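You operate a simulated robot arm through the tools that you are given. There is no shell and no other tool.

The job below is to be done with a simulated robot arm. You get a single attempt, and the scene is never put back.

TASK
Melt the fondue on heat 2 and stir it smooth with the stirrer.
Fine: lid on the table, stirrer back in the caddy, heat down to 1.
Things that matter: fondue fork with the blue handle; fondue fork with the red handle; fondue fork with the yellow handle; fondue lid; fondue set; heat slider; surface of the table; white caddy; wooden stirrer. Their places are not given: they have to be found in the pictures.

It is judged by the outcome, as a careful person would: the job done as asked, and still so three seconds after it is handed in. It fails if anything else is knocked over, pushed out of place, dropped, spilled or broken. A push-on lid holds only when it is set on centred and level and pressed home; a screw cap is set on level and turned clockwise until tight.

THE ROBOT
A 6-joint arm with a two-finger gripper, fixed in place. Base frame: the origin is at the foot of the arm, x ahead of it, y to its left, z up. Readings come in m, degrees, newtons and seconds.
With the tool pointing down near the work surface it reaches from about 0.3 to 0.74 m from the base axis. Its first joint turns from -166.0 to 166.0 degrees. Payload 1.57 kg.
Tool frame: the origin (TCP) lies between the finger pads and is the grasp point; the fingertips stand 0.021 m ahead of it; z points along the fingers, y is the line along which they close. The gripper opens to 0.07 m. The gripper's body begins 0.05 m behind the TCP.
Orientation is that of the tool frame in the base frame, as a unit quaternion [x, y, z, w]. With the fingers straight down and closing along the base's y, the tool's x points along the base's -x, its y along +y and its z along -z.

THE INTERFACE
- The arm moves only by the tool servo_tool. Its argument "plan" is a list of rows, each a list of 2 entries, a list of its own where there are three numbers: the shift along the tool's x, y, z in m, then the turn, a rotation vector about the tool's x, y, z in degrees. In form: [[[tx, ty, tz], [wx, wy, wz]], ...]. A call has 1 to 20 rows; each row is the pose to reach, as a shift and turn from the pose commanded when the call began, along the tool's axes at that moment. "fingers" is the finger opening in m, from 0 to 0.07, set as the call begins (left out, the last holds). Each row takes 0.2 s and may step no farther than 0.05 m and 8.6 degrees from the row before; otherwise, or with a gripper value out of range, the whole call is refused. Where a pose cannot be reached the arm comes as near as it can. A force on the tool above 40 N (or 10 N above the force at the start of the call, whichever is more), or a blocked arm, ends the call early, and 0.2 s more pass. The fingers move at their own pace and stop on an object; they squeeze with about 30 N. The grip force told is the motor's: it shows also when the fingers shut on nothing. Time passes only in rows, and 0.2 s behind the last, so rows that repeat a pose let the fingers close. It gives the time, the measured TCP pose, the force on the tool (base axes), the opening and the grip force at its end, in the units of the frame above (readings bear some noise), with the torque about the TCP (base axes, N m) and any sound that the robot's microphone picked up.
- Cameras (640 x 400 px; columns grow to the right, rows downward): "scene" is fixed at [0.3993, -0.4999, 1.3359]; the picture's right is [-0.01, 1.00, 0.00], its down [0.85, 0.01, -0.53] and it looks along [-0.53, -0.00, -0.85] (base axes); focal length 214 px, centre (320, 200). "wrist" rides on the gripper at [0.079, 0.004, -0.081] in the tool frame; the picture's right is [-0.05, 1.00, 0.00], its down [-0.67, -0.04, -0.75] and it looks along [-0.74, -0.04, 0.67] (tool axes); focal length 256 px, centre (320, 200).
- get_image(camera): a new picture of that camera. The clock stands still meanwhile.
- probe_pixels(camera, pixels): for up to 12 pixels [column, row] of the newest picture of that camera ("zoom" is the newest enlarged one), the place [x, y, z] in the base frame of the surface seen there, good to about 0.003 m. The clock stands still meanwhile.
- enlarge(camera, box): a new picture of the part [left, top, right, bottom] of that camera's present view, enlarged. The clock stands still meanwhile.
- hand_in(): hands the job in; it is judged then, once.

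Open the gripper and draw the arm clear of the work before you hand the job in, unless the task says otherwise.

The tools are called after "Request:" as a command line: name --argument value ..., lists and objects as JSON in quotes. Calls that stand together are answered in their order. servo_tool: Moves the arm, as the interface text tells. Its arguments: {"type":"object","properties":{"plan":{"type":"array"},"fingers":{"type":"number"}},"required":["plan"]} The other tools are called the same way: get_image (camera) takes a picture; probe_pixels (camera, pixels) gives the place of the surface under pixels of a picture; enlarge (camera, box) takes an enlarged picture of a part of a camera's view; hand_in () hands the job in.

At the start:

```text
clock: 0.0
eef_pos: [-0.0202, -0.386, 1.1572]
orientation: [-0.001, 1.0, -0.001, 0.0]
wrist_force: [0.9, 0.6, 0.1]
torque: [0.0, -0.01, 0.0]
grip_width: 0.0699
grip_force: 0.1
```

scene: 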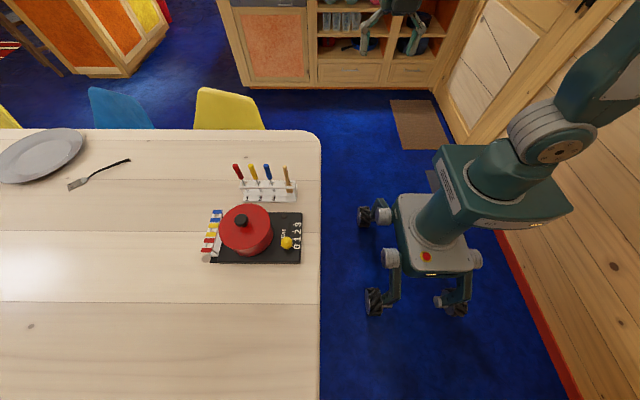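
wrist: 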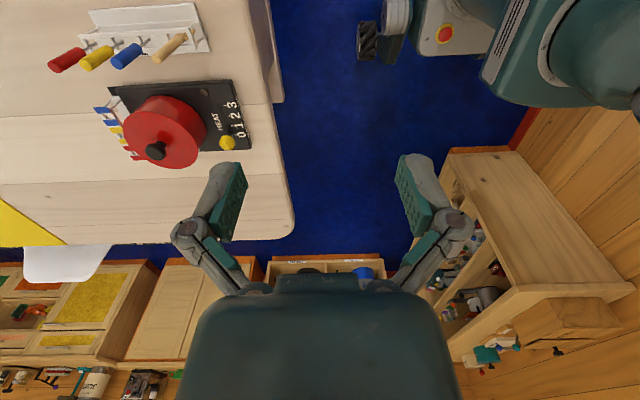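

The scene picture shows the fondue set with red lid near (245,232), the caddy with forks and stirrer near (265,185). I'll enlarge that part to see the details.

Request:
enlarge --camera "scene" --box '[190, 150, 318, 280]'

Request:
enlarge --camera "wrist" --box '[30, 0, 280, 180]'

```text
3.08 times, centred on (254, 215) of scene
```

zoom: 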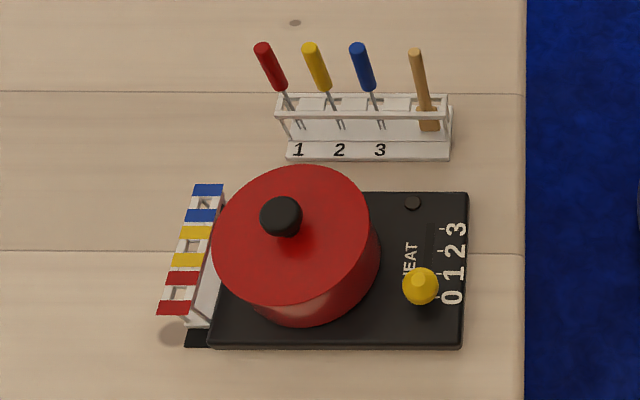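

```text
2.22 times, centred on (155, 90) of wrist
```

zoom: 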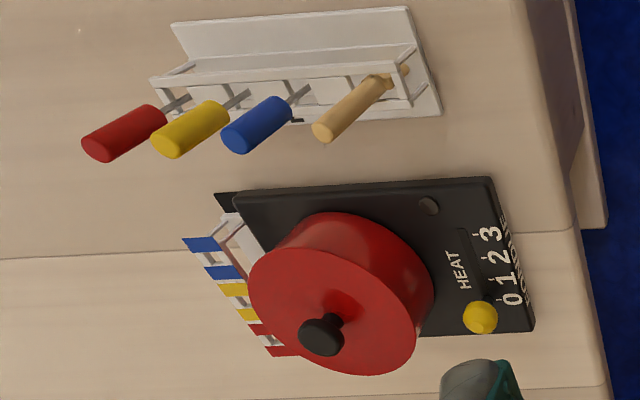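

I'll measure the key spots in the scene picture: knob, lid, slider knob, stirrer top, caddy, table edge.

Request:
probe_pixels --camera "scene" --pixels '[[241, 219], [245, 235], [232, 230], [287, 242], [285, 168], [287, 186], [240, 168], [253, 167], [266, 167], [290, 220], [310, 260], [270, 198]]'

Request:
probe_pixels --camera "wrist" --pixels '[[156, 151], [135, 130], [175, 120], [227, 142], [158, 52], [185, 32], [225, 90], [220, 115], [230, 103], [205, 30], [125, 110], [260, 150]]'

```text
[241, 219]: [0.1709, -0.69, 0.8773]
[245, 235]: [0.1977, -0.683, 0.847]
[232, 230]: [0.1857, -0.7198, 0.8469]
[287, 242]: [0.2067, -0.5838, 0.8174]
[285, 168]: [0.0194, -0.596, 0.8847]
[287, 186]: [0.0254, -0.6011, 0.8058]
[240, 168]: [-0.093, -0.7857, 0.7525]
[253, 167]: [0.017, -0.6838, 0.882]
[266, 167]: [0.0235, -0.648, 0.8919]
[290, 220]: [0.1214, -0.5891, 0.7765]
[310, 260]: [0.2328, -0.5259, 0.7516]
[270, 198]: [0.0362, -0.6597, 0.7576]
```

```text
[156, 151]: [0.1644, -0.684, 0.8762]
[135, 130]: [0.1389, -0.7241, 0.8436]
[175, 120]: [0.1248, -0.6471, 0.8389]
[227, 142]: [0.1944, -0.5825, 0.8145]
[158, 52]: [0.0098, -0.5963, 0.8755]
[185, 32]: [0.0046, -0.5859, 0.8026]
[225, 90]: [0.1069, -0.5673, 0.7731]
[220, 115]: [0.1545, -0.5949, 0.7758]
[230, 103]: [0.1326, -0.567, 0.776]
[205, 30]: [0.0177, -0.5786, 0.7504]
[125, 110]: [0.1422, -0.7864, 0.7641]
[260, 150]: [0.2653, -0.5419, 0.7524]
```

The table is at z≈0.752, the lid knob at about (0.168,-0.687,0.877), the slider knob at about (0.20,-0.583), the stirrer at (0.015,-0.596). I move the wrist camera nearer to view the pot and the slider, staying high above the forks.

Request:
servo_tool --plan '[[[-0.004, -0.036, 0.018], [0, 0, 0]], [[-0.008, -0.072, 0.036], [0, 0, 0]], [[-0.012, -0.108, 0.054], [0, 0, 0]], [[-0.016, -0.144, 0.072], [0, 0, 0]], [[-0.018, -0.18, 0.09], [0, 0, 0]], [[-0.02, -0.21, 0.1], [0, 0, 0]]]' --fingers 0.07

Request:
get_image --camera "wrist"

Request:
get_image --camera "scene"

```text
clock: 1.4
eef_pos: [0.0019, -0.5992, 1.0552]
orientation: [0.001, 1.0, 0.0, -0.001]
wrist_force: [-0.4, -0.2, 0.3]
torque: [0.0, -0.01, -0.01]
grip_width: 0.0701
grip_force: 0.1
```

```text
taken
```

wrist: 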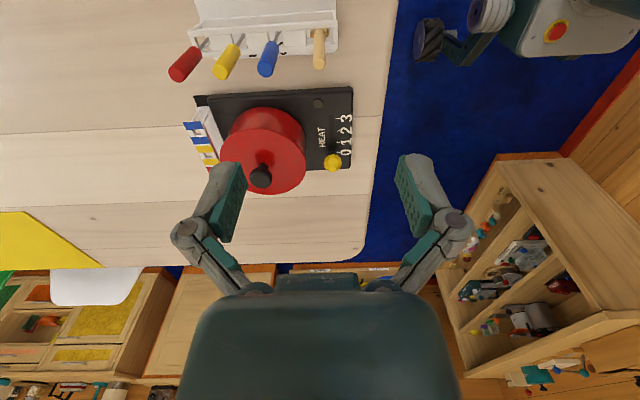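

```text
taken
```

scene: 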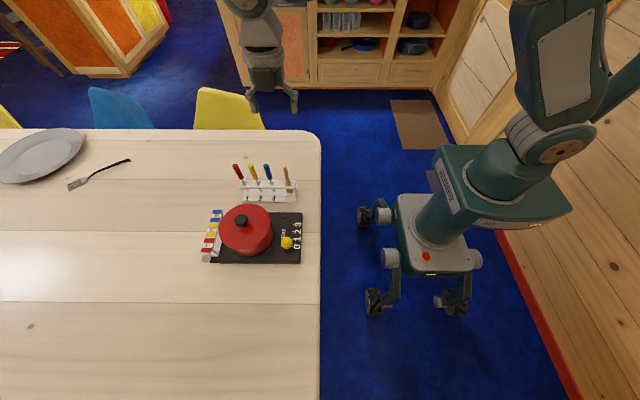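

I enlarge the wrist view around the fondue set and caddy to see the slider marks and shapes.

Request:
enlarge --camera "wrist" --box '[280, 70, 380, 190]'

Request:
enlarge --camera "wrist" --box '[160, 0, 360, 200]'

Request:
enlarge --camera "scene" --box '[270, 205, 310, 270]'

```text
3.33 times, centred on (330, 130) of wrist
```

zoom: 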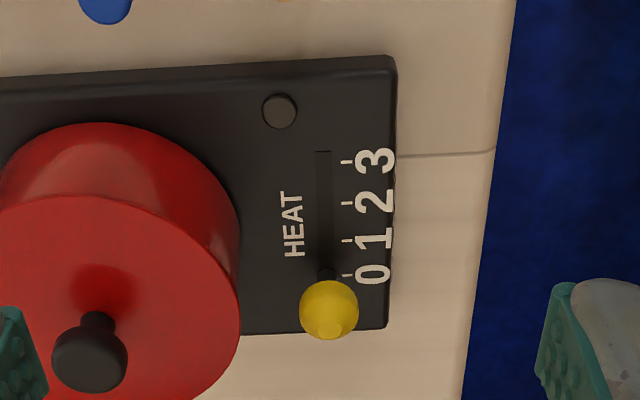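

```text
2.00 times, centred on (260, 100) of wrist
```

zoom: 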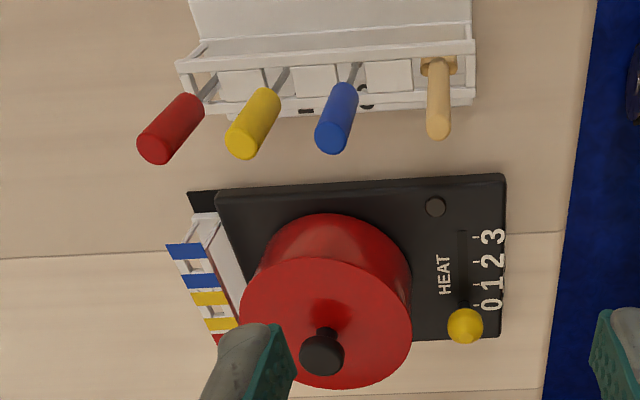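

```text
6.15 times, centred on (290, 238) of scene
```

zoom: 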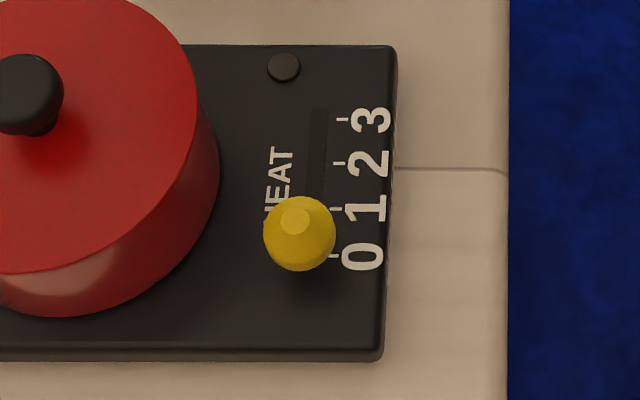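

I measure the tick marks 0–3 and the knob in this newest enlarged picture.

Request:
probe_pixels --camera "zoom" --pixels '[[343, 119], [338, 163], [336, 209], [334, 256], [318, 112], [300, 232], [295, 215], [284, 66], [385, 350], [395, 50], [318, 160], [300, 258]]'

Request:
probe_pixels --camera "wrist" --pixels '[[333, 162], [334, 168], [333, 152], [319, 62], [319, 48], [319, 35], [261, 176], [262, 167], [250, 140], [303, 165], [222, 160], [268, 193]]'

```text
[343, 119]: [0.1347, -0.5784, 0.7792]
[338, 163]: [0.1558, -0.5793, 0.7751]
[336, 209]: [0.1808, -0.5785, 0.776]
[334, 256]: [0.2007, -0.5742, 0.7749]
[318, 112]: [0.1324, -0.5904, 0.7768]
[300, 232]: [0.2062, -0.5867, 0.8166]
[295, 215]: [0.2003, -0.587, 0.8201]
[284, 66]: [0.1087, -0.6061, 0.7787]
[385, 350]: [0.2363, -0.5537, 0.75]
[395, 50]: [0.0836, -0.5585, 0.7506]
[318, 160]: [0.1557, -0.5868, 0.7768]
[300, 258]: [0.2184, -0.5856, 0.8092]
```

```text
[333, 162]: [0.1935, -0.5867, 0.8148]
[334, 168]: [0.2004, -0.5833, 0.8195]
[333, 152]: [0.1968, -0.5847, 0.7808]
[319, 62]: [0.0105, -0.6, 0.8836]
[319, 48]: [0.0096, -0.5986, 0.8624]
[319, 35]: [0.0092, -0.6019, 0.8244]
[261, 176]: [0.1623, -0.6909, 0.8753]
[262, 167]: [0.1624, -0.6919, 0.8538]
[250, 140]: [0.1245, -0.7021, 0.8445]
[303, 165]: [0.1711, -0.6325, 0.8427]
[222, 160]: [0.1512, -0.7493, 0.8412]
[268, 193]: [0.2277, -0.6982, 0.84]
```

I zoom on the lid knob and its surroundings in both views to get its exact centre.

Request:
enlarge --camera "scene" --box '[210, 200, 280, 260]'

Request:
probe_pixels --camera "scene" --pixels '[[241, 216], [241, 222], [237, 219], [245, 219], [241, 225], [220, 228], [271, 228], [245, 206], [245, 248], [245, 252], [243, 228]]'

```text
6.67 times, centred on (245, 230) of scene
```

zoom: 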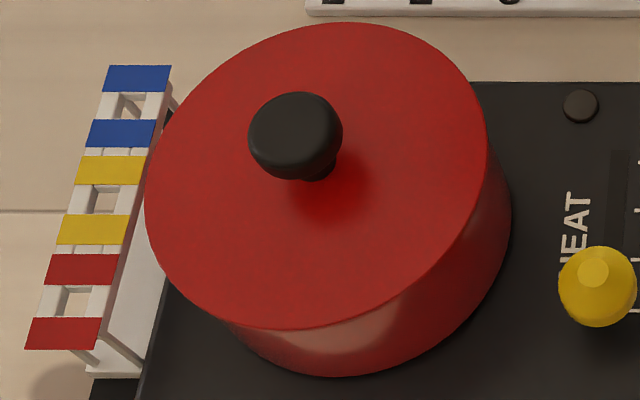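

```text
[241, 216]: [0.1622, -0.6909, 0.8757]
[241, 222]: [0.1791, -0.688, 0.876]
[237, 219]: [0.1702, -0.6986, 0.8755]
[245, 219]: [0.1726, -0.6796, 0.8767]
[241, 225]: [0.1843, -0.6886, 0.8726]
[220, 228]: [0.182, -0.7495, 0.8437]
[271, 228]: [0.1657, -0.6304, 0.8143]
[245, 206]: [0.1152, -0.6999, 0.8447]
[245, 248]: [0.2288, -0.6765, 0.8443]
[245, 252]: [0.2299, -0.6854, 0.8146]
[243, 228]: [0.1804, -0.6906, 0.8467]
```

The knob's top centre is about (0.172,-0.689,0.877), about 0.034 m wide, the lid surface z≈0.846. I move the open gripper over the knob at z≈0.95.

Request:
servo_tool --plan '[[[-0.034, -0.018, 0.021], [0, 0, 0]], [[-0.068, -0.036, 0.042], [0, 0, 0]], [[-0.102, -0.054, 0.063], [0, 0, 0]], [[-0.136, -0.072, 0.084], [0, 0, 0]], [[-0.17, -0.09, 0.105], [0, 0, 0]], [[-0.17, -0.09, 0.105], [0, 0, 0]]]' --fingers 0.07

Request:
get_image --camera "wrist"

Request:
get_image --camera "scene"

```text
clock: 2.8
eef_pos: [0.1724, -0.6893, 0.9517]
orientation: [0.0, 1.0, 0.0, 0.0]
wrist_force: [-0.6, 0.0, -0.4]
torque: [-0.01, 0.01, 0.01]
grip_width: 0.0698
grip_force: 0.0
```

```text
taken
```

wrist: 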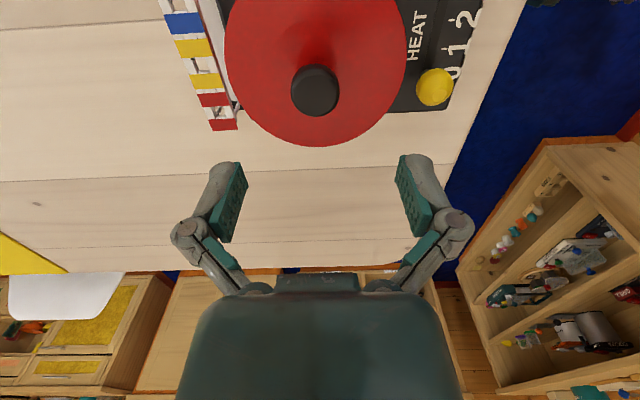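

```text
taken
```

scene: 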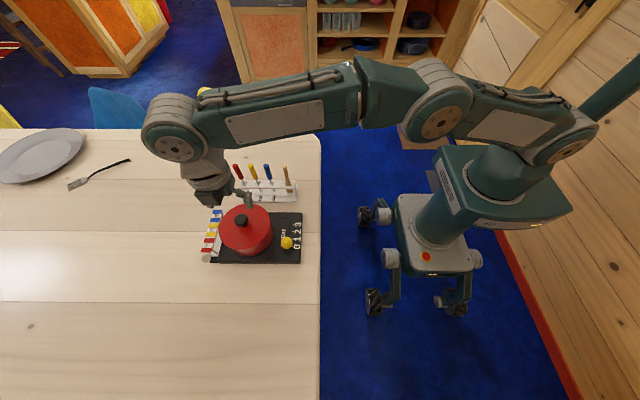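

The gripper is over the lid; the wrist picture shows the knob at (316,92). I check its centre with probes before going down.

Request:
probe_pixels --camera "wrist" --pixels '[[316, 85], [316, 95], [316, 105], [316, 112], [298, 92], [334, 92], [306, 92], [326, 92], [316, 75], [316, 135], [236, 60], [395, 60]]'

Request:
enlarge --camera "wrist" --box '[260, 40, 380, 150]'

```text
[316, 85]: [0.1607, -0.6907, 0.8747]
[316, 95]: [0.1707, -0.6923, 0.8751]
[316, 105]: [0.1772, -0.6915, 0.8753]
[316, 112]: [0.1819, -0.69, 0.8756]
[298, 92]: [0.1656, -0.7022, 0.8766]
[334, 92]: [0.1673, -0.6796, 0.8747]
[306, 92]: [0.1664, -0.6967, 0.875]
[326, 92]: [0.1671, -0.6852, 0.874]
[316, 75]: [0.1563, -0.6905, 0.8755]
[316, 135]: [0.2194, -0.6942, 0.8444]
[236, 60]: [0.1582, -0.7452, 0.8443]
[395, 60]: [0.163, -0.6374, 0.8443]
```

```text
3.64 times, centred on (320, 95) of wrist
```

zoom: 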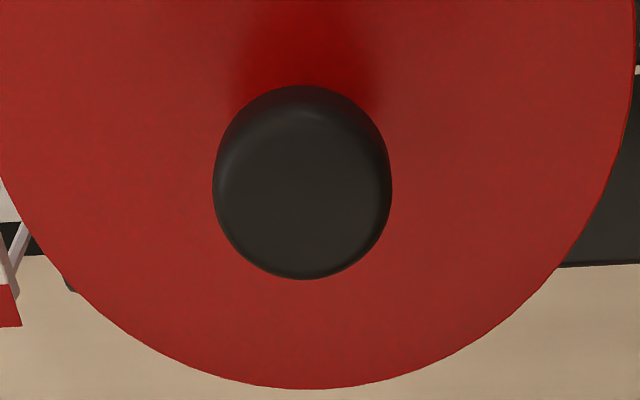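

The knob centre is about (0.171,-0.6915) with radius about 0.016. I go down to TCP z≈0.872 with the gripper open.

Request:
servo_tool --plan '[[[0.001, -0.002, 0.03], [0, 0, 0]], [[0.001, -0.002, 0.055], [0, 0, 0]], [[0.001, -0.002, 0.07], [0, 0, 0]], [[0.001, -0.002, 0.079], [0, 0, 0]], [[0.001, -0.002, 0.079], [0, 0, 0]]]' --fingers 0.07

Request:
enlarge --camera "scene" --box '[190, 150, 318, 280]'

Request:
get_image --camera "wrist"

```text
clock: 4.0
eef_pos: [0.171, -0.6891, 0.8722]
orientation: [0.0, 1.0, 0.0, -0.001]
wrist_force: [0.9, 0.3, -0.3]
torque: [0.0, 0.02, -0.01]
grip_width: 0.0702
grip_force: 0.1
```

```text
3.08 times, centred on (254, 215) of scene
```

zoom: 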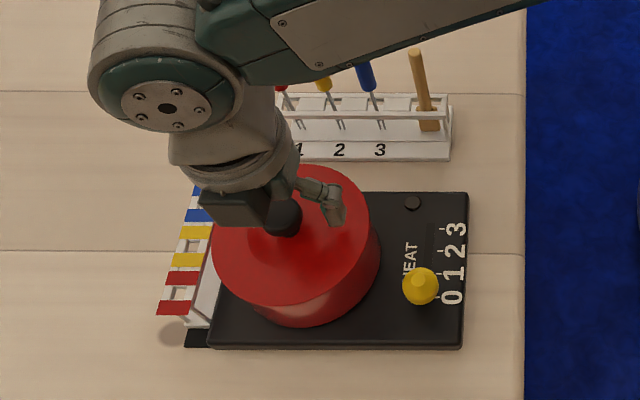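

```text
taken
```

wrist: 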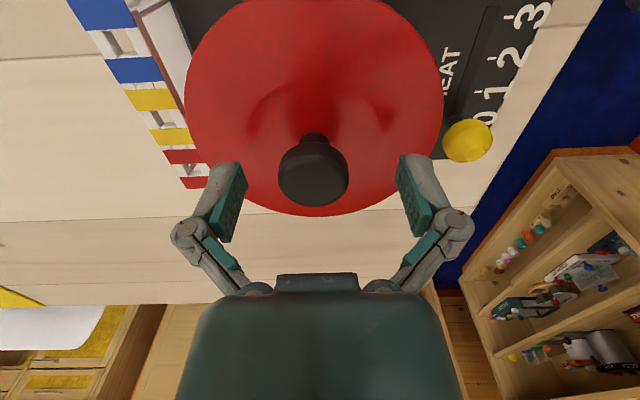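

The knob sits at col 313 between the pads (centre 320), so I shift about 2.5 mm to -y and then close on it.

Request:
servo_tool --plan '[[[0, -0.0025, 0], [0, 0, 0]], [[0, -0.0025, 0], [0, 0, 0]]]' --fingers 0.07

Request:
servo_tool --plan '[[[0, 0, 0], [0, 0, 0]], [[0, 0, 0], [0, 0, 0]], [[0, 0, 0], [0, 0, 0]]]' --fingers 0.02

Request:
get_image --camera "wrist"

```text
clock: 4.6
eef_pos: [0.1691, -0.6916, 0.8731]
orientation: [0.0, 1.0, -0.001, 0.0]
wrist_force: [-0.8, 0.3, 0.4]
torque: [0.01, 0.0, 0.0]
grip_width: 0.0699
grip_force: 0.0
```

```text
clock: 5.4
eef_pos: [0.1696, -0.6915, 0.874]
orientation: [0.0, 1.0, -0.002, 0.001]
wrist_force: [0.3, -0.4, 10.1]
torque: [0.04, 0.11, 0.0]
grip_width: 0.0297
grip_force: 30.2
```

```text
taken
```

wrist: 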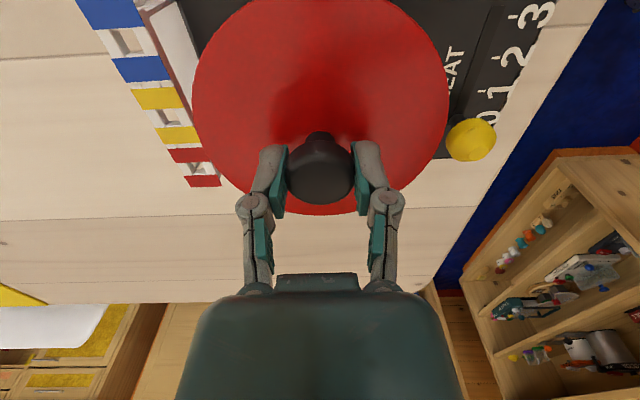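

The fingers hold the knob (opening 0.0297, 30 N); there is about 10 N upward on the tool. I lift slowly straight up 3 cm and check.

Request:
servo_tool --plan '[[[0, 0, -0.004], [0, 0, 0]], [[0, 0, -0.009], [0, 0, 0]], [[0, 0, -0.015], [0, 0, 0]], [[0, 0, -0.022], [0, 0, 0]], [[0, 0, -0.03], [0, 0, 0]]]' --fingers 0.02

Request:
enlarge --camera "scene" --box '[190, 150, 318, 280]'

Request:
get_image --camera "wrist"

```text
clock: 6.6
eef_pos: [0.1708, -0.6908, 0.9041]
orientation: [0.0, 1.0, 0.0, 0.0]
wrist_force: [-0.2, -0.2, 0.2]
torque: [-0.04, 0.01, 0.01]
grip_width: 0.02
grip_force: 0.1
```

```text
3.08 times, centred on (254, 215) of scene
```

zoom: 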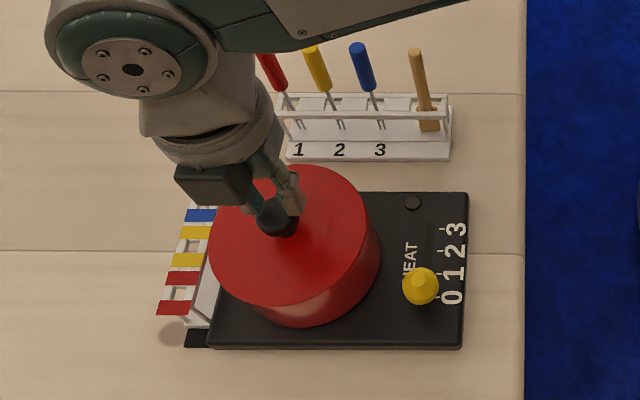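

```text
taken
```

wrist: 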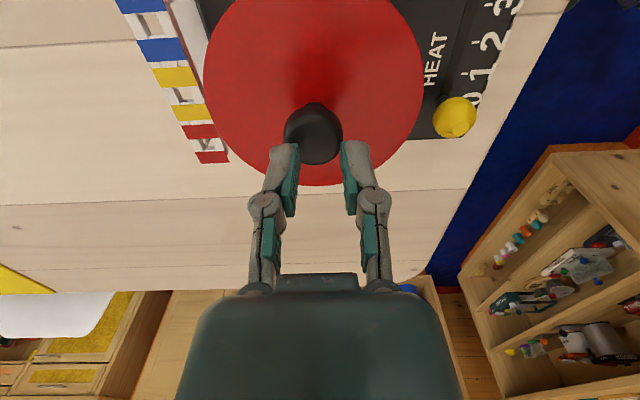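

The knob slipped out (opening now 0.02, no force), the lid still on the pot. I look closely at the knob's profile to choose a lower grip.

Request:
enlarge --camera "wrist" --box '[260, 80, 370, 190]'

Request:
enlarge --camera "scene" --box '[225, 200, 265, 235]'

```text
3.64 times, centred on (315, 135) of wrist
```

zoom: 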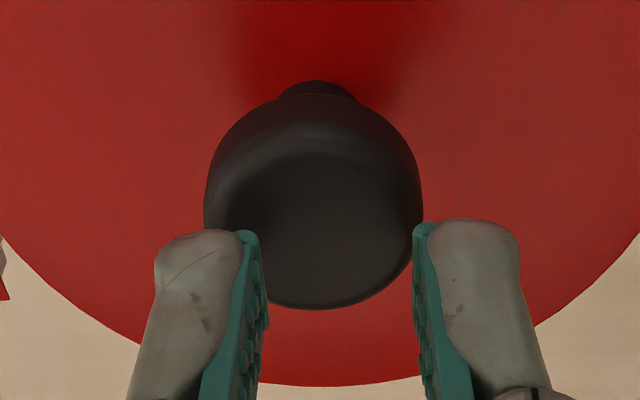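

```text
11.43 times, centred on (245, 218) of scene
```

zoom: 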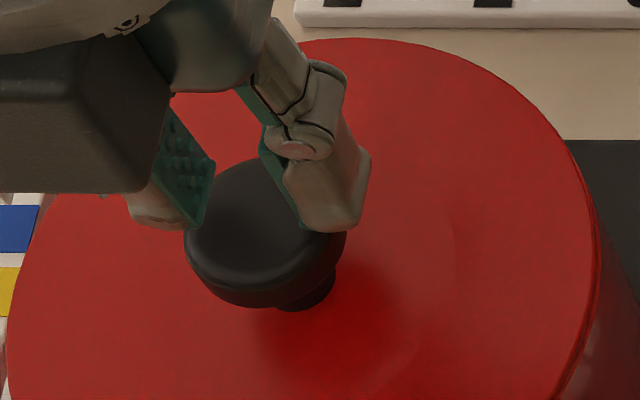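

The knob is a rounded disc on a narrow neck, so the earlier grip was on its domed upper part. I open, go down lower (TCP z≈0.867), watching force.

Request:
servo_tool --plan '[[[0, 0, 0], [0, 0, 0]], [[0, 0, 0.015], [0, 0, 0]], [[0, 0, 0.027], [0, 0, 0]], [[0, 0, 0.033], [0, 0, 0]], [[0, 0, 0.036], [0, 0, 0]], [[0, 0, 0.036], [0, 0, 0]]]' --fingers 0.06

Request:
enlarge --camera "wrist" --box '[220, 100, 420, 240]'

Request:
enlarge --camera "scene" --box '[220, 195, 270, 240]'

```text
clock: 8.0
eef_pos: [0.1696, -0.6903, 0.8669]
orientation: [0.0, 1.0, -0.001, -0.001]
wrist_force: [-0.3, -0.1, 0.0]
torque: [0.01, -0.02, 0.0]
grip_width: 0.0599
grip_force: 0.0
```

```text
2.86 times, centred on (320, 170) of wrist
```

zoom: 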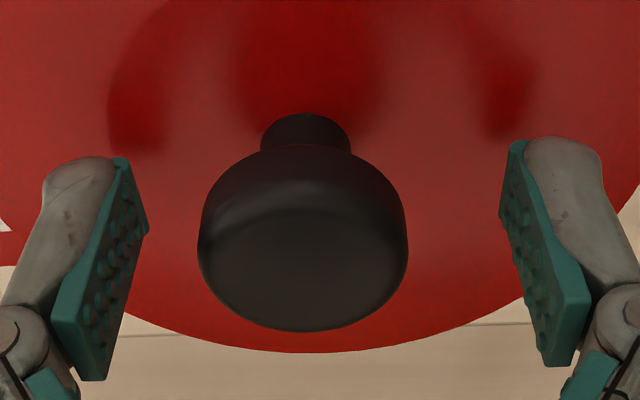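

```text
8.89 times, centred on (245, 218) of scene
```

zoom: 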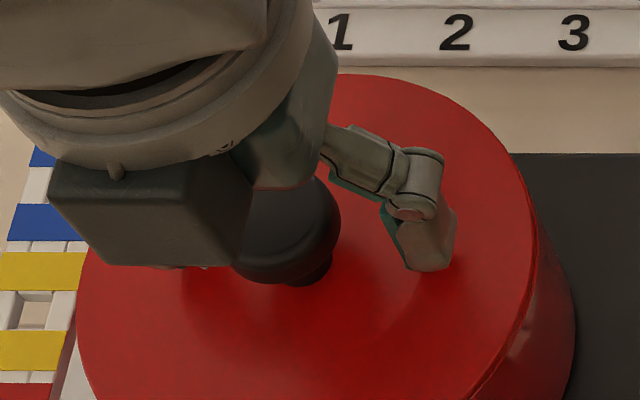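

The knob is about 3 mm to the -y and 2 mm to the -x side of the pads' centre. I correct that and close on it.

Request:
servo_tool --plan '[[[0.002, -0.003, 0], [0, 0, 0]], [[0.002, -0.003, 0], [0, 0, 0]]]' --fingers 0.06

Request:
servo_tool --plan '[[[0, 0, 0], [0, 0, 0]], [[0, 0, 0], [0, 0, 0]], [[0, 0, 0], [0, 0, 0]]]' --fingers 0.0

Request:
enlarge --camera "wrist" --box '[220, 100, 420, 240]'

Request:
enlarge --camera "scene" --box '[220, 195, 270, 240]'

```text
clock: 8.6
eef_pos: [0.1686, -0.6951, 0.8673]
orientation: [0.0, 1.0, -0.001, 0.0]
wrist_force: [0.4, 0.4, 0.4]
torque: [-0.02, -0.01, 0.0]
grip_width: 0.06
grip_force: 0.1
```

```text
clock: 9.4
eef_pos: [0.1669, -0.6951, 0.8681]
orientation: [0.0, 1.0, -0.001, 0.0]
wrist_force: [0.1, 3.6, 8.7]
torque: [0.06, 0.14, 0.05]
grip_width: 0.029
grip_force: 30.0
```

```text
2.86 times, centred on (320, 170) of wrist
```

zoom: 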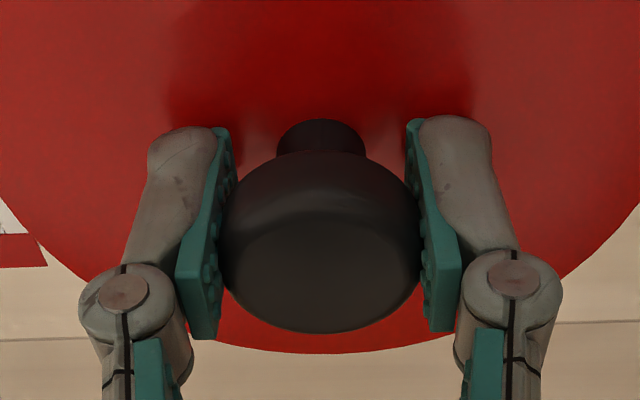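

```text
8.89 times, centred on (245, 218) of scene
```

zoom: 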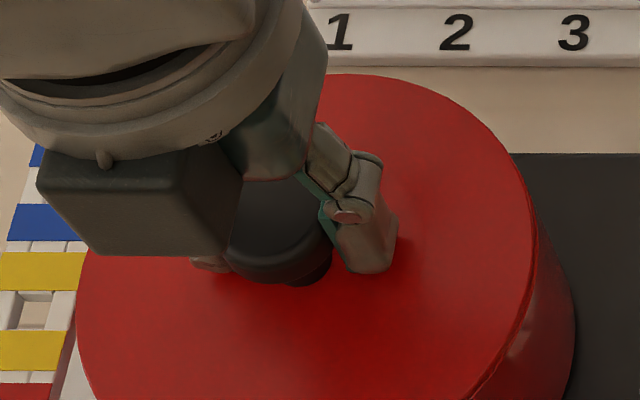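

Now the pads enclose the whole disc (opening 0.029, 30 N). I lift gently by small steps and check.

Request:
servo_tool --plan '[[[0, 0, -0.002], [0, 0, 0]], [[0, 0, -0.004], [0, 0, 0]], [[0, 0, -0.006], [0, 0, 0]], [[0, 0, -0.008], [0, 0, 0]]]' --fingers 0.0

Request:
enlarge --camera "wrist" --box '[220, 100, 420, 240]'

Request:
enlarge --camera "scene" --box '[190, 190, 300, 270]'

```text
clock: 10.4
eef_pos: [0.1681, -0.6948, 0.8755]
orientation: [0.0, 1.0, 0.0, 0.0]
wrist_force: [-0.3, 0.9, -1.1]
torque: [0.02, 0.01, 0.03]
grip_width: 0.0291
grip_force: 30.0
```

```text
2.86 times, centred on (320, 170) of wrist
```

zoom: 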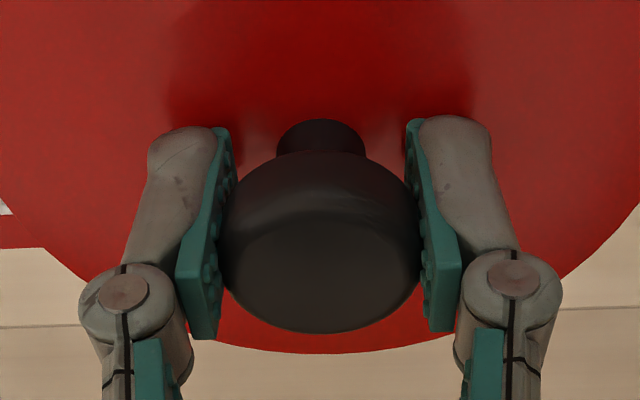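

```text
5.00 times, centred on (245, 230) of scene
```

zoom: 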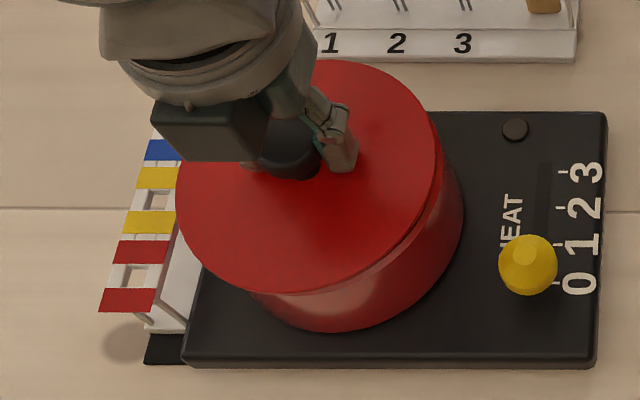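

The lid comes up with the gripper and the grip holds (0.0291, 30 N). I raise it another 9 cm.

Request:
servo_tool --plan '[[[0, 0, -0.008], [0, 0, 0]], [[0, 0, -0.018], [0, 0, 0]], [[0, 0, -0.03], [0, 0, 0]], [[0, 0, -0.043], [0, 0, 0]], [[0, 0, -0.056], [0, 0, 0]], [[0, 0, -0.068], [0, 0, 0]], [[0, 0, -0.08], [0, 0, 0]], [[0, 0, -0.088], [0, 0, 0]], [[0, 0, -0.09], [0, 0, 0]]]' --fingers 0.0

Request:
get_image --camera "wrist"

Request:
get_image --camera "scene"

```text
clock: 12.4
eef_pos: [0.1681, -0.6946, 0.9668]
orientation: [-0.001, 1.0, -0.002, 0.0]
wrist_force: [-0.8, -0.5, -1.8]
torque: [-0.04, -0.02, 0.01]
grip_width: 0.0289
grip_force: 30.0
```

```text
taken
```

wrist: 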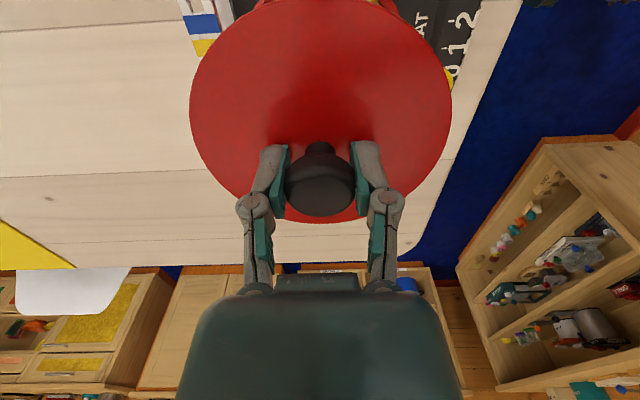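

```text
taken
```

scene: 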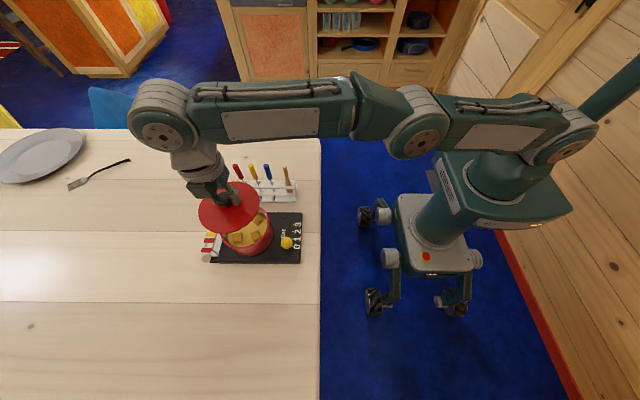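

The lid is free and the pot shows cheese pieces. I carry the lid over free table toward (0.355,-0.60), which is clear of the fondue set.

Request:
servo_tool --plan '[[[-0.015, 0.008, 0], [0, 0, 0]], [[-0.045, 0.023, 0], [0, 0, 0]], [[-0.08, 0.041, 0], [0, 0, 0]], [[-0.115, 0.058, 0], [0, 0, 0]], [[-0.15, 0.076, 0], [0, 0, 0]], [[-0.175, 0.089, 0], [0, 0, 0]], [[-0.187, 0.095, 0], [0, 0, 0]], [[-0.187, 0.095, 0], [0, 0, 0]]]' --fingers 0.0

Request:
get_image --camera "wrist"

Request:
get_image --camera "scene"

```text
clock: 14.2
eef_pos: [0.3554, -0.6001, 0.9649]
orientation: [0.0, 1.0, -0.001, 0.0]
wrist_force: [0.6, 0.3, -1.0]
torque: [0.0, 0.01, -0.02]
grip_width: 0.0292
grip_force: 30.4
```

```text
taken
```

wrist: 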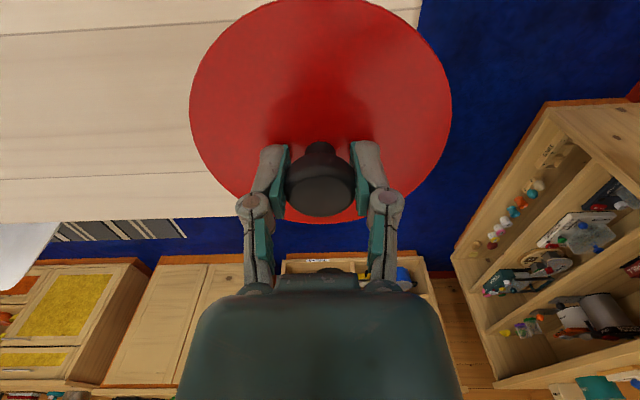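

```text
taken
```

scene: 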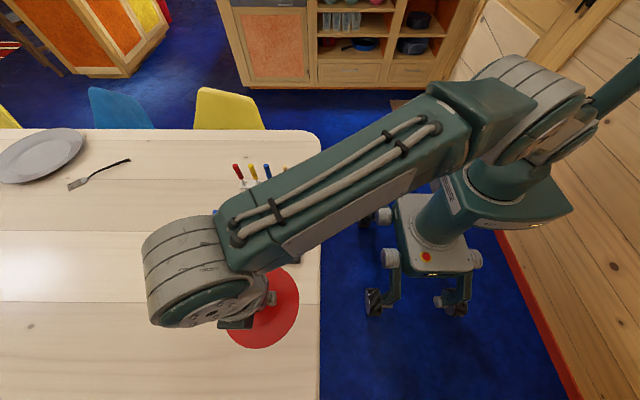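

The lid is over clear table. I lower it to about z=0.81 and then feel for the table slowly.

Request:
servo_tool --plan '[[[0, 0, 0.02], [0, 0, 0]], [[0, 0, 0.05], [0, 0, 0]], [[0, 0, 0.085], [0, 0, 0]], [[0, 0, 0.115], [0, 0, 0]], [[0, 0, 0.138], [0, 0, 0]], [[0, 0, 0.15], [0, 0, 0]], [[0, 0, 0.155], [0, 0, 0]], [[0, 0, 0.155], [0, 0, 0]]]' --fingers 0.0

Request:
get_image --camera "scene"

Request:
get_image --camera "wrist"

```text
clock: 16.0
eef_pos: [0.3554, -0.6001, 0.8097]
orientation: [0.0, 1.0, -0.001, 0.0]
wrist_force: [0.6, 0.3, -0.9]
torque: [0.0, -0.03, -0.01]
grip_width: 0.029
grip_force: 29.8
```

```text
taken
```

scene: 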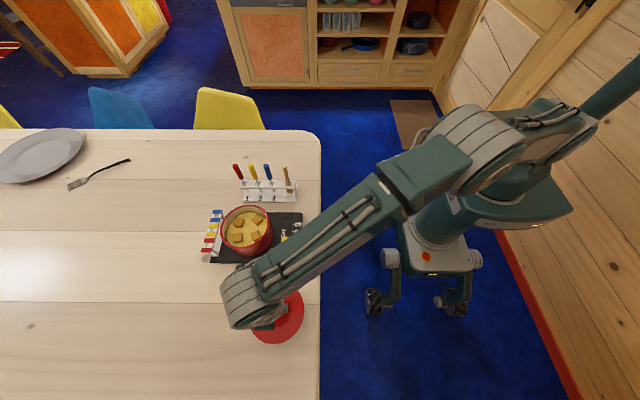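

```text
taken
```

wrist: 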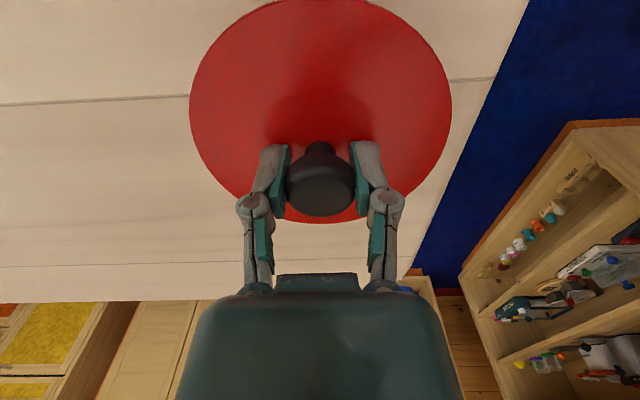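

The lid is about 2–3 cm above the table and clear of the set. I lower in 2 mm steps, feeling for contact.

Request:
servo_tool --plan '[[[0, 0, 0.003], [0, 0, 0]], [[0, 0, 0.006], [0, 0, 0]], [[0, 0, 0.009], [0, 0, 0]], [[0, 0, 0.012], [0, 0, 0]], [[0, 0, 0.015], [0, 0, 0]], [[0, 0, 0.018], [0, 0, 0]]]' --fingers 0.0

```text
clock: 17.4
eef_pos: [0.355, -0.5994, 0.7924]
orientation: [0.001, 1.0, -0.001, -0.001]
wrist_force: [-0.2, 0.1, -0.4]
torque: [-0.03, -0.02, 0.01]
grip_width: 0.0291
grip_force: 29.9
```

No contact yet at z=0.792. I keep lowering in finer steps.

Request:
servo_tool --plan '[[[0, 0, 0.0015], [0, 0, 0]], [[0, 0, 0.003], [0, 0, 0]], [[0, 0, 0.0045], [0, 0, 0]], [[0, 0, 0.006], [0, 0, 0]]]' --fingers 0.0

Request:
enlarge --camera "scene" --box '[220, 250, 330, 360]'

```text
clock: 18.4
eef_pos: [0.3542, -0.5999, 0.7865]
orientation: [0.001, 1.0, -0.001, 0.0]
wrist_force: [-0.3, 1.0, 0.7]
torque: [0.05, -0.06, 0.02]
grip_width: 0.0294
grip_force: 29.6
```

```text
3.64 times, centred on (275, 305) of scene
```

zoom: 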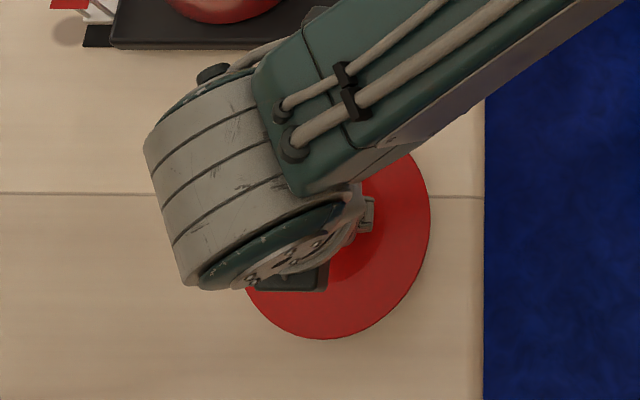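

Force begins to rise slightly (z +0.7). I go 3 mm further in 1 mm steps to seat it.

Request:
servo_tool --plan '[[[0, 0, 0.001], [0, 0, 0]], [[0, 0, 0.002], [0, 0, 0]], [[0, 0, 0.003], [0, 0, 0]], [[0, 0, 0.003], [0, 0, 0]]]' --fingers 0.0

```text
clock: 19.4
eef_pos: [0.3549, -0.5992, 0.785]
orientation: [0.0, 1.0, -0.003, 0.001]
wrist_force: [-1.9, 3.5, 22.0]
torque: [0.04, 0.06, 0.05]
grip_width: 0.0289
grip_force: 29.8
```

Contact with the table is firm (22 N up at z≈0.785). I ease up 2 mm to relax the force, then open wide.

Request:
servo_tool --plan '[[[0, 0, -0.002], [0, 0, 0]], [[0, 0, -0.002], [0, 0, 0]]]' --fingers 0.0

Request:
servo_tool --plan '[[[0, 0, 0], [0, 0, 0]], [[0, 0, 0], [0, 0, 0]], [[0, 0, -0.01], [0, 0, 0]], [[0, 0, -0.03], [0, 0, 0]], [[0, 0, -0.07], [0, 0, 0]], [[0, 0, -0.11], [0, 0, 0]], [[0, 0, -0.15], [0, 0, 0]]]' --fingers 0.07

Request:
get_image --camera "wrist"

Request:
get_image --camera "scene"

```text
clock: 20.0
eef_pos: [0.3547, -0.5991, 0.7858]
orientation: [0.0, 1.0, -0.001, -0.001]
wrist_force: [-1.2, 0.4, 17.7]
torque: [0.02, -0.27, -0.02]
grip_width: 0.029
grip_force: 29.9
```

```text
clock: 21.6
eef_pos: [0.3544, -0.5968, 0.9369]
orientation: [0.0, 1.0, 0.0, -0.001]
wrist_force: [-0.2, -0.3, 0.4]
torque: [-0.02, 0.02, 0.0]
grip_width: 0.0701
grip_force: 0.0
```

```text
taken
```

wrist: 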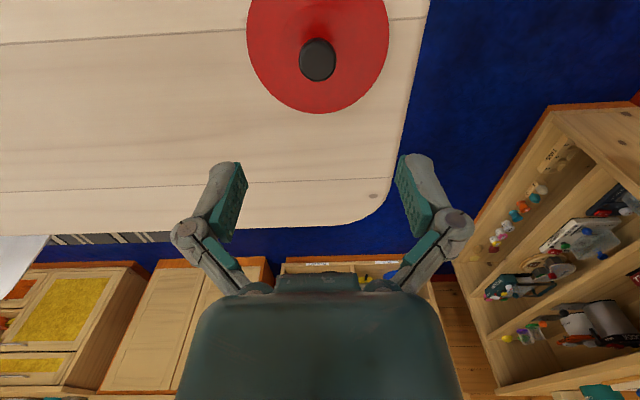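

```text
taken
```

scene: 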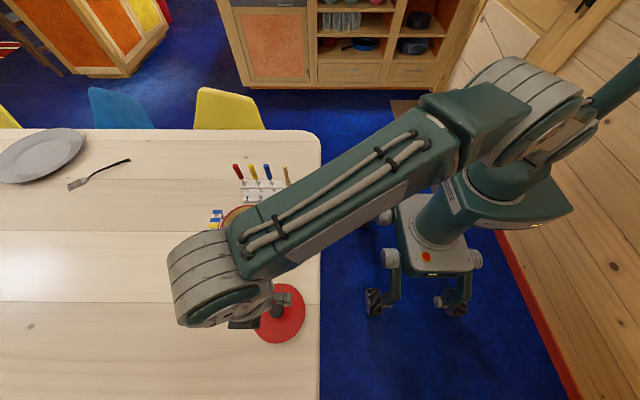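

The lid rests flat on the table near (0.355,-0.60). Now I move above the heat slider knob (0.201,-0.586) while turning the tool 90° so the fingers close along the slider's x direction.

Request:
servo_tool --plan '[[[0.014, 0.001, 0], [0, 0, 8.2]], [[0.028, 0.002, 0], [0, 0, 16.4]], [[0.042, 0.003, 0], [0, 0, 24.5]], [[0.056, 0.005, 0], [0, 0, 32.7]], [[0.07, 0.006, 0], [0, 0, 40.9]], [[0.084, 0.007, 0], [0, 0, 49.1]], [[0.098, 0.008, 0], [0, 0, 57.3]], [[0.112, 0.009, 0], [0, 0, 65.5]], [[0.126, 0.01, 0], [0, 0, 73.6]], [[0.14, 0.011, 0], [0, 0, 81.8]], [[0.153, 0.0125, 0], [0, 0, 90]], [[0.153, 0.0125, 0], [0, 0, 90]]]' --fingers 0.05

Request:
get_image --camera "wrist"

Request:
get_image --camera "scene"

```text
clock: 24.2
eef_pos: [0.2011, -0.5883, 0.9358]
orientation: [0.708, 0.707, 0.0, 0.001]
wrist_force: [-0.4, 0.5, 0.6]
torque: [-0.01, 0.04, -0.03]
grip_width: 0.0499
grip_force: 0.1
```

```text
taken
```

wrist: 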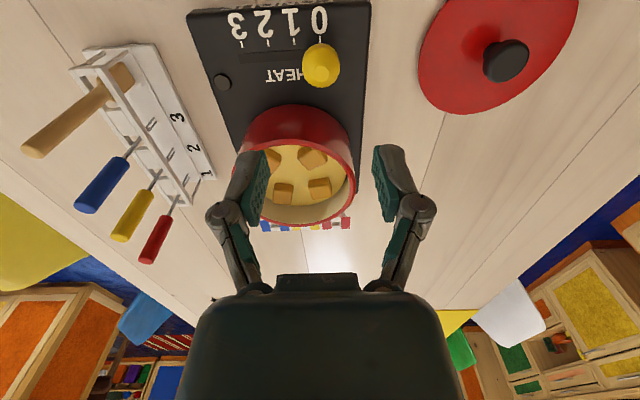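

```text
taken
```

scene: 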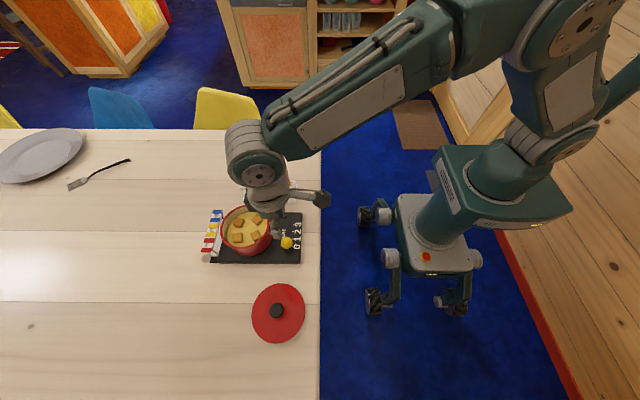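

The slider knob is at (320,65) in the wrist picture, in line with the tool. I probe the knob, ticks, pot rim and contents from this angle.

Request:
probe_pixels --camera "wrist" --pixels '[[305, 62], [336, 62], [320, 75], [320, 50], [320, 41], [294, 43], [268, 44], [242, 45], [300, 107], [347, 165], [300, 150], [300, 224]]'

Request:
enlarge --camera "wrist" --box '[200, 0, 380, 120]'

Request:
enlarge --camera "wrist" --box '[230, 90, 370, 240]'

```text
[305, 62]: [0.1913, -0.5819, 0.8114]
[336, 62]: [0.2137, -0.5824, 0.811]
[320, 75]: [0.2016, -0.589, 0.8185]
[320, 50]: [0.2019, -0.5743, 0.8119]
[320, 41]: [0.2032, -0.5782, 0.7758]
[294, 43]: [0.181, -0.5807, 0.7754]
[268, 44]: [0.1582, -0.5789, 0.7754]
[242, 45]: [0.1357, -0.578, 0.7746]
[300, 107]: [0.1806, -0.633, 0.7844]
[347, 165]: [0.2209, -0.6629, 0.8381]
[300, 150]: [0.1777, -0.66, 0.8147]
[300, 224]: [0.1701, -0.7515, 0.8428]
```

```text
3.33 times, centred on (290, 60) of wrist
```

zoom: 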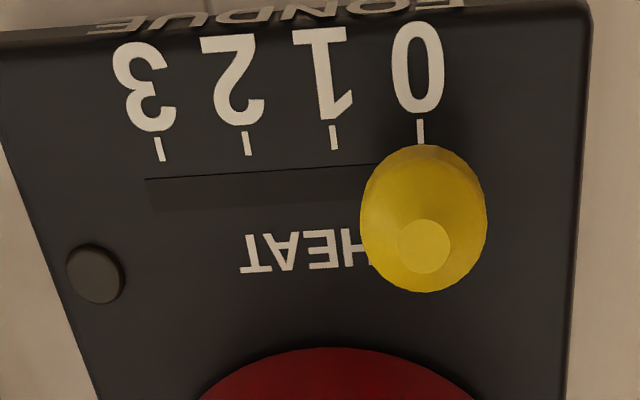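

```text
2.67 times, centred on (300, 165) of wrist
```

zoom: 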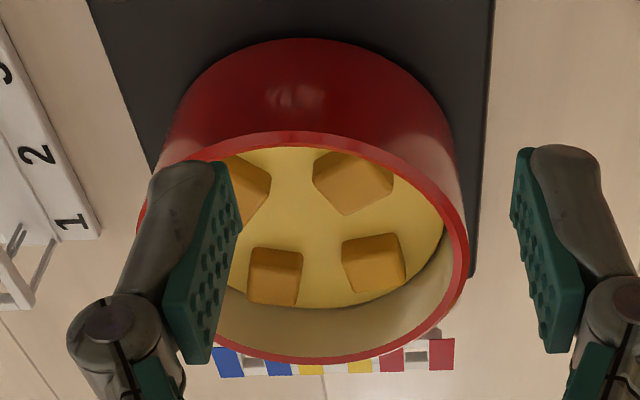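

The ticks are at x≈0.203 (0), 0.181 (1), 0.158 (2), 0.136 (3), and the knob centre at (0.2025,-0.588,0.808). I go down around the knob with fingers open at 0.05.

Request:
servo_tool --plan '[[[-0.001, 0.0015, 0.035], [0, 0, 0]], [[-0.001, 0.0015, 0.07], [0, 0, 0]], [[-0.001, 0.0015, 0.1], [0, 0, 0]], [[-0.001, 0.0015, 0.118], [0, 0, 0]], [[-0.001, 0.0015, 0.126], [0, 0, 0]], [[-0.001, 0.0015, 0.126], [0, 0, 0]]]' --fingers 0.05

Request:
get_image --camera "wrist"

Request:
enlarge --camera "scene" --box '[200, 190, 340, 290]'

```text
clock: 25.6
eef_pos: [0.2041, -0.589, 0.8079]
orientation: [0.707, 0.707, -0.001, 0.0]
wrist_force: [0.5, -0.2, -0.6]
torque: [0.02, 0.03, -0.01]
grip_width: 0.05
grip_force: 0.3
```

```text
taken
```

wrist: 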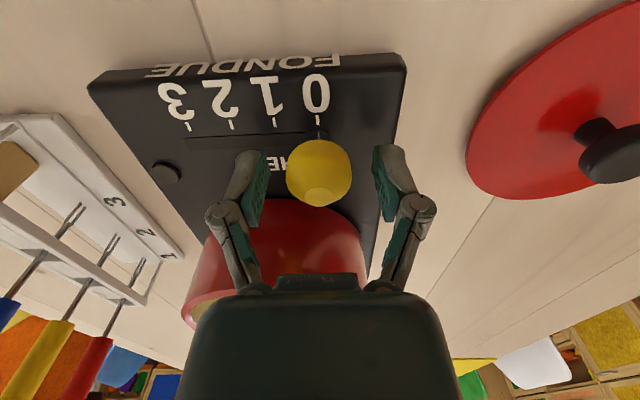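

```text
4.00 times, centred on (270, 240) of scene
```

zoom: 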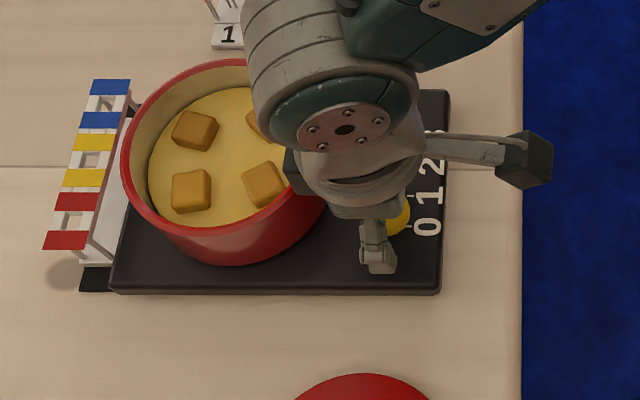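

The knob is between the pads, slightly (≈3–4 mm) toward +y. I shift 3 mm and close on it.

Request:
servo_tool --plan '[[[0.003, 0, 0], [0, 0, 0]], [[0.003, 0, 0], [0, 0, 0]], [[0.003, 0, 0], [0, 0, 0]]]' --fingers 0.015

Request:
get_image --camera "wrist"

```text
clock: 26.4
eef_pos: [0.2037, -0.5866, 0.8098]
orientation: [0.707, 0.707, -0.002, 0.001]
wrist_force: [-2.1, -15.6, 7.2]
torque: [-0.49, 0.01, 0.0]
grip_width: 0.0287
grip_force: 29.8
```

```text
taken
```

wrist: 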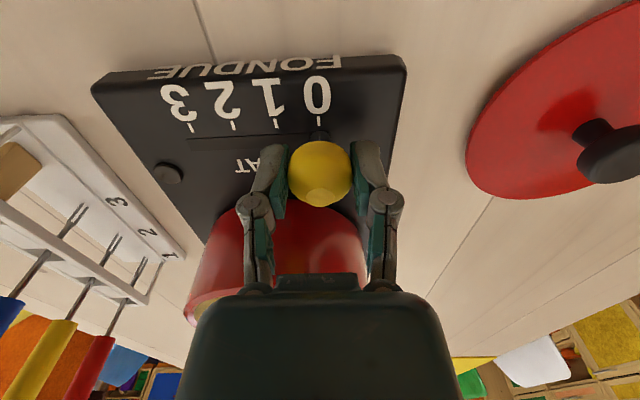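

The grip holds the knob (0.0287) but my sideways shift loaded it by ~15 N in y; I shift back 3 mm to relieve it before sliding.

Request:
servo_tool --plan '[[[-0.0015, 0, 0], [0, 0, 0]], [[-0.003, 0, 0], [0, 0, 0]], [[-0.003, 0, 0], [0, 0, 0]]]' --fingers 0.015

```text
clock: 27.2
eef_pos: [0.2032, -0.5859, 0.8105]
orientation: [0.707, 0.707, 0.0, 0.0]
wrist_force: [-8.7, 0.4, 15.1]
torque: [-0.2, 0.11, 0.01]
grip_width: 0.0286
grip_force: 29.9
```

Side load is gone; a bit of down-force remains. I now slide the knob toward -x by 0.045 m (to the 2 mark) in small steps.

Request:
servo_tool --plan '[[[0, -0.003, -0.001], [0, 0, 0]], [[0, -0.01, -0.001], [0, 0, 0]], [[0, -0.018, -0.001], [0, 0, 0]], [[0, -0.026, -0.001], [0, 0, 0]], [[0, -0.034, -0.001], [0, 0, 0]], [[0, -0.04, -0.001], [0, 0, 0]], [[0, -0.045, -0.001], [0, 0, 0]], [[0, -0.045, -0.001], [0, 0, 0]]]' --fingers 0.015

Request:
get_image --camera "wrist"

Request:
get_image --camera "scene"

```text
clock: 29.0
eef_pos: [0.1572, -0.5873, 0.81]
orientation: [0.707, 0.707, 0.0, -0.001]
wrist_force: [0.0, 8.9, 0.5]
torque: [-0.11, 0.0, 0.02]
grip_width: 0.0289
grip_force: 29.5
```

```text
taken
```

wrist: 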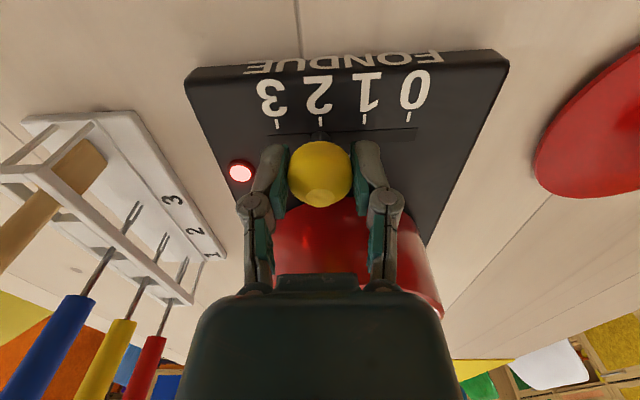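

```text
taken
```

scene: 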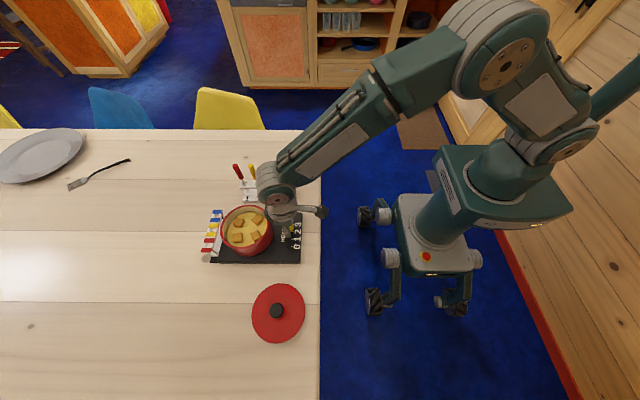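

The slider is now at the 2 mark and the lamp at (240,170) is lit. I enlarge to verify the alignment.

Request:
enlarge --camera "wrist" --box '[230, 50, 450, 200]'

```text
2.67 times, centred on (340, 125) of wrist
```

zoom: 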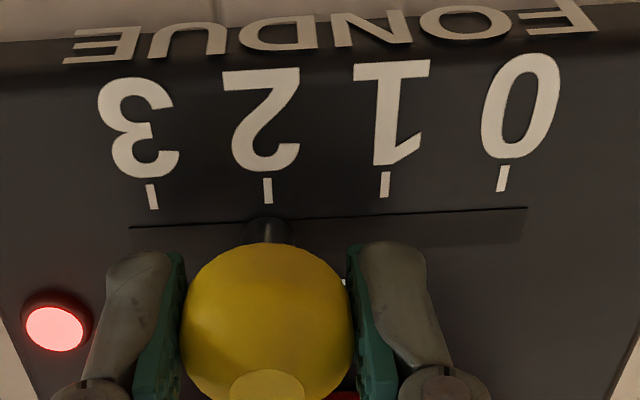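

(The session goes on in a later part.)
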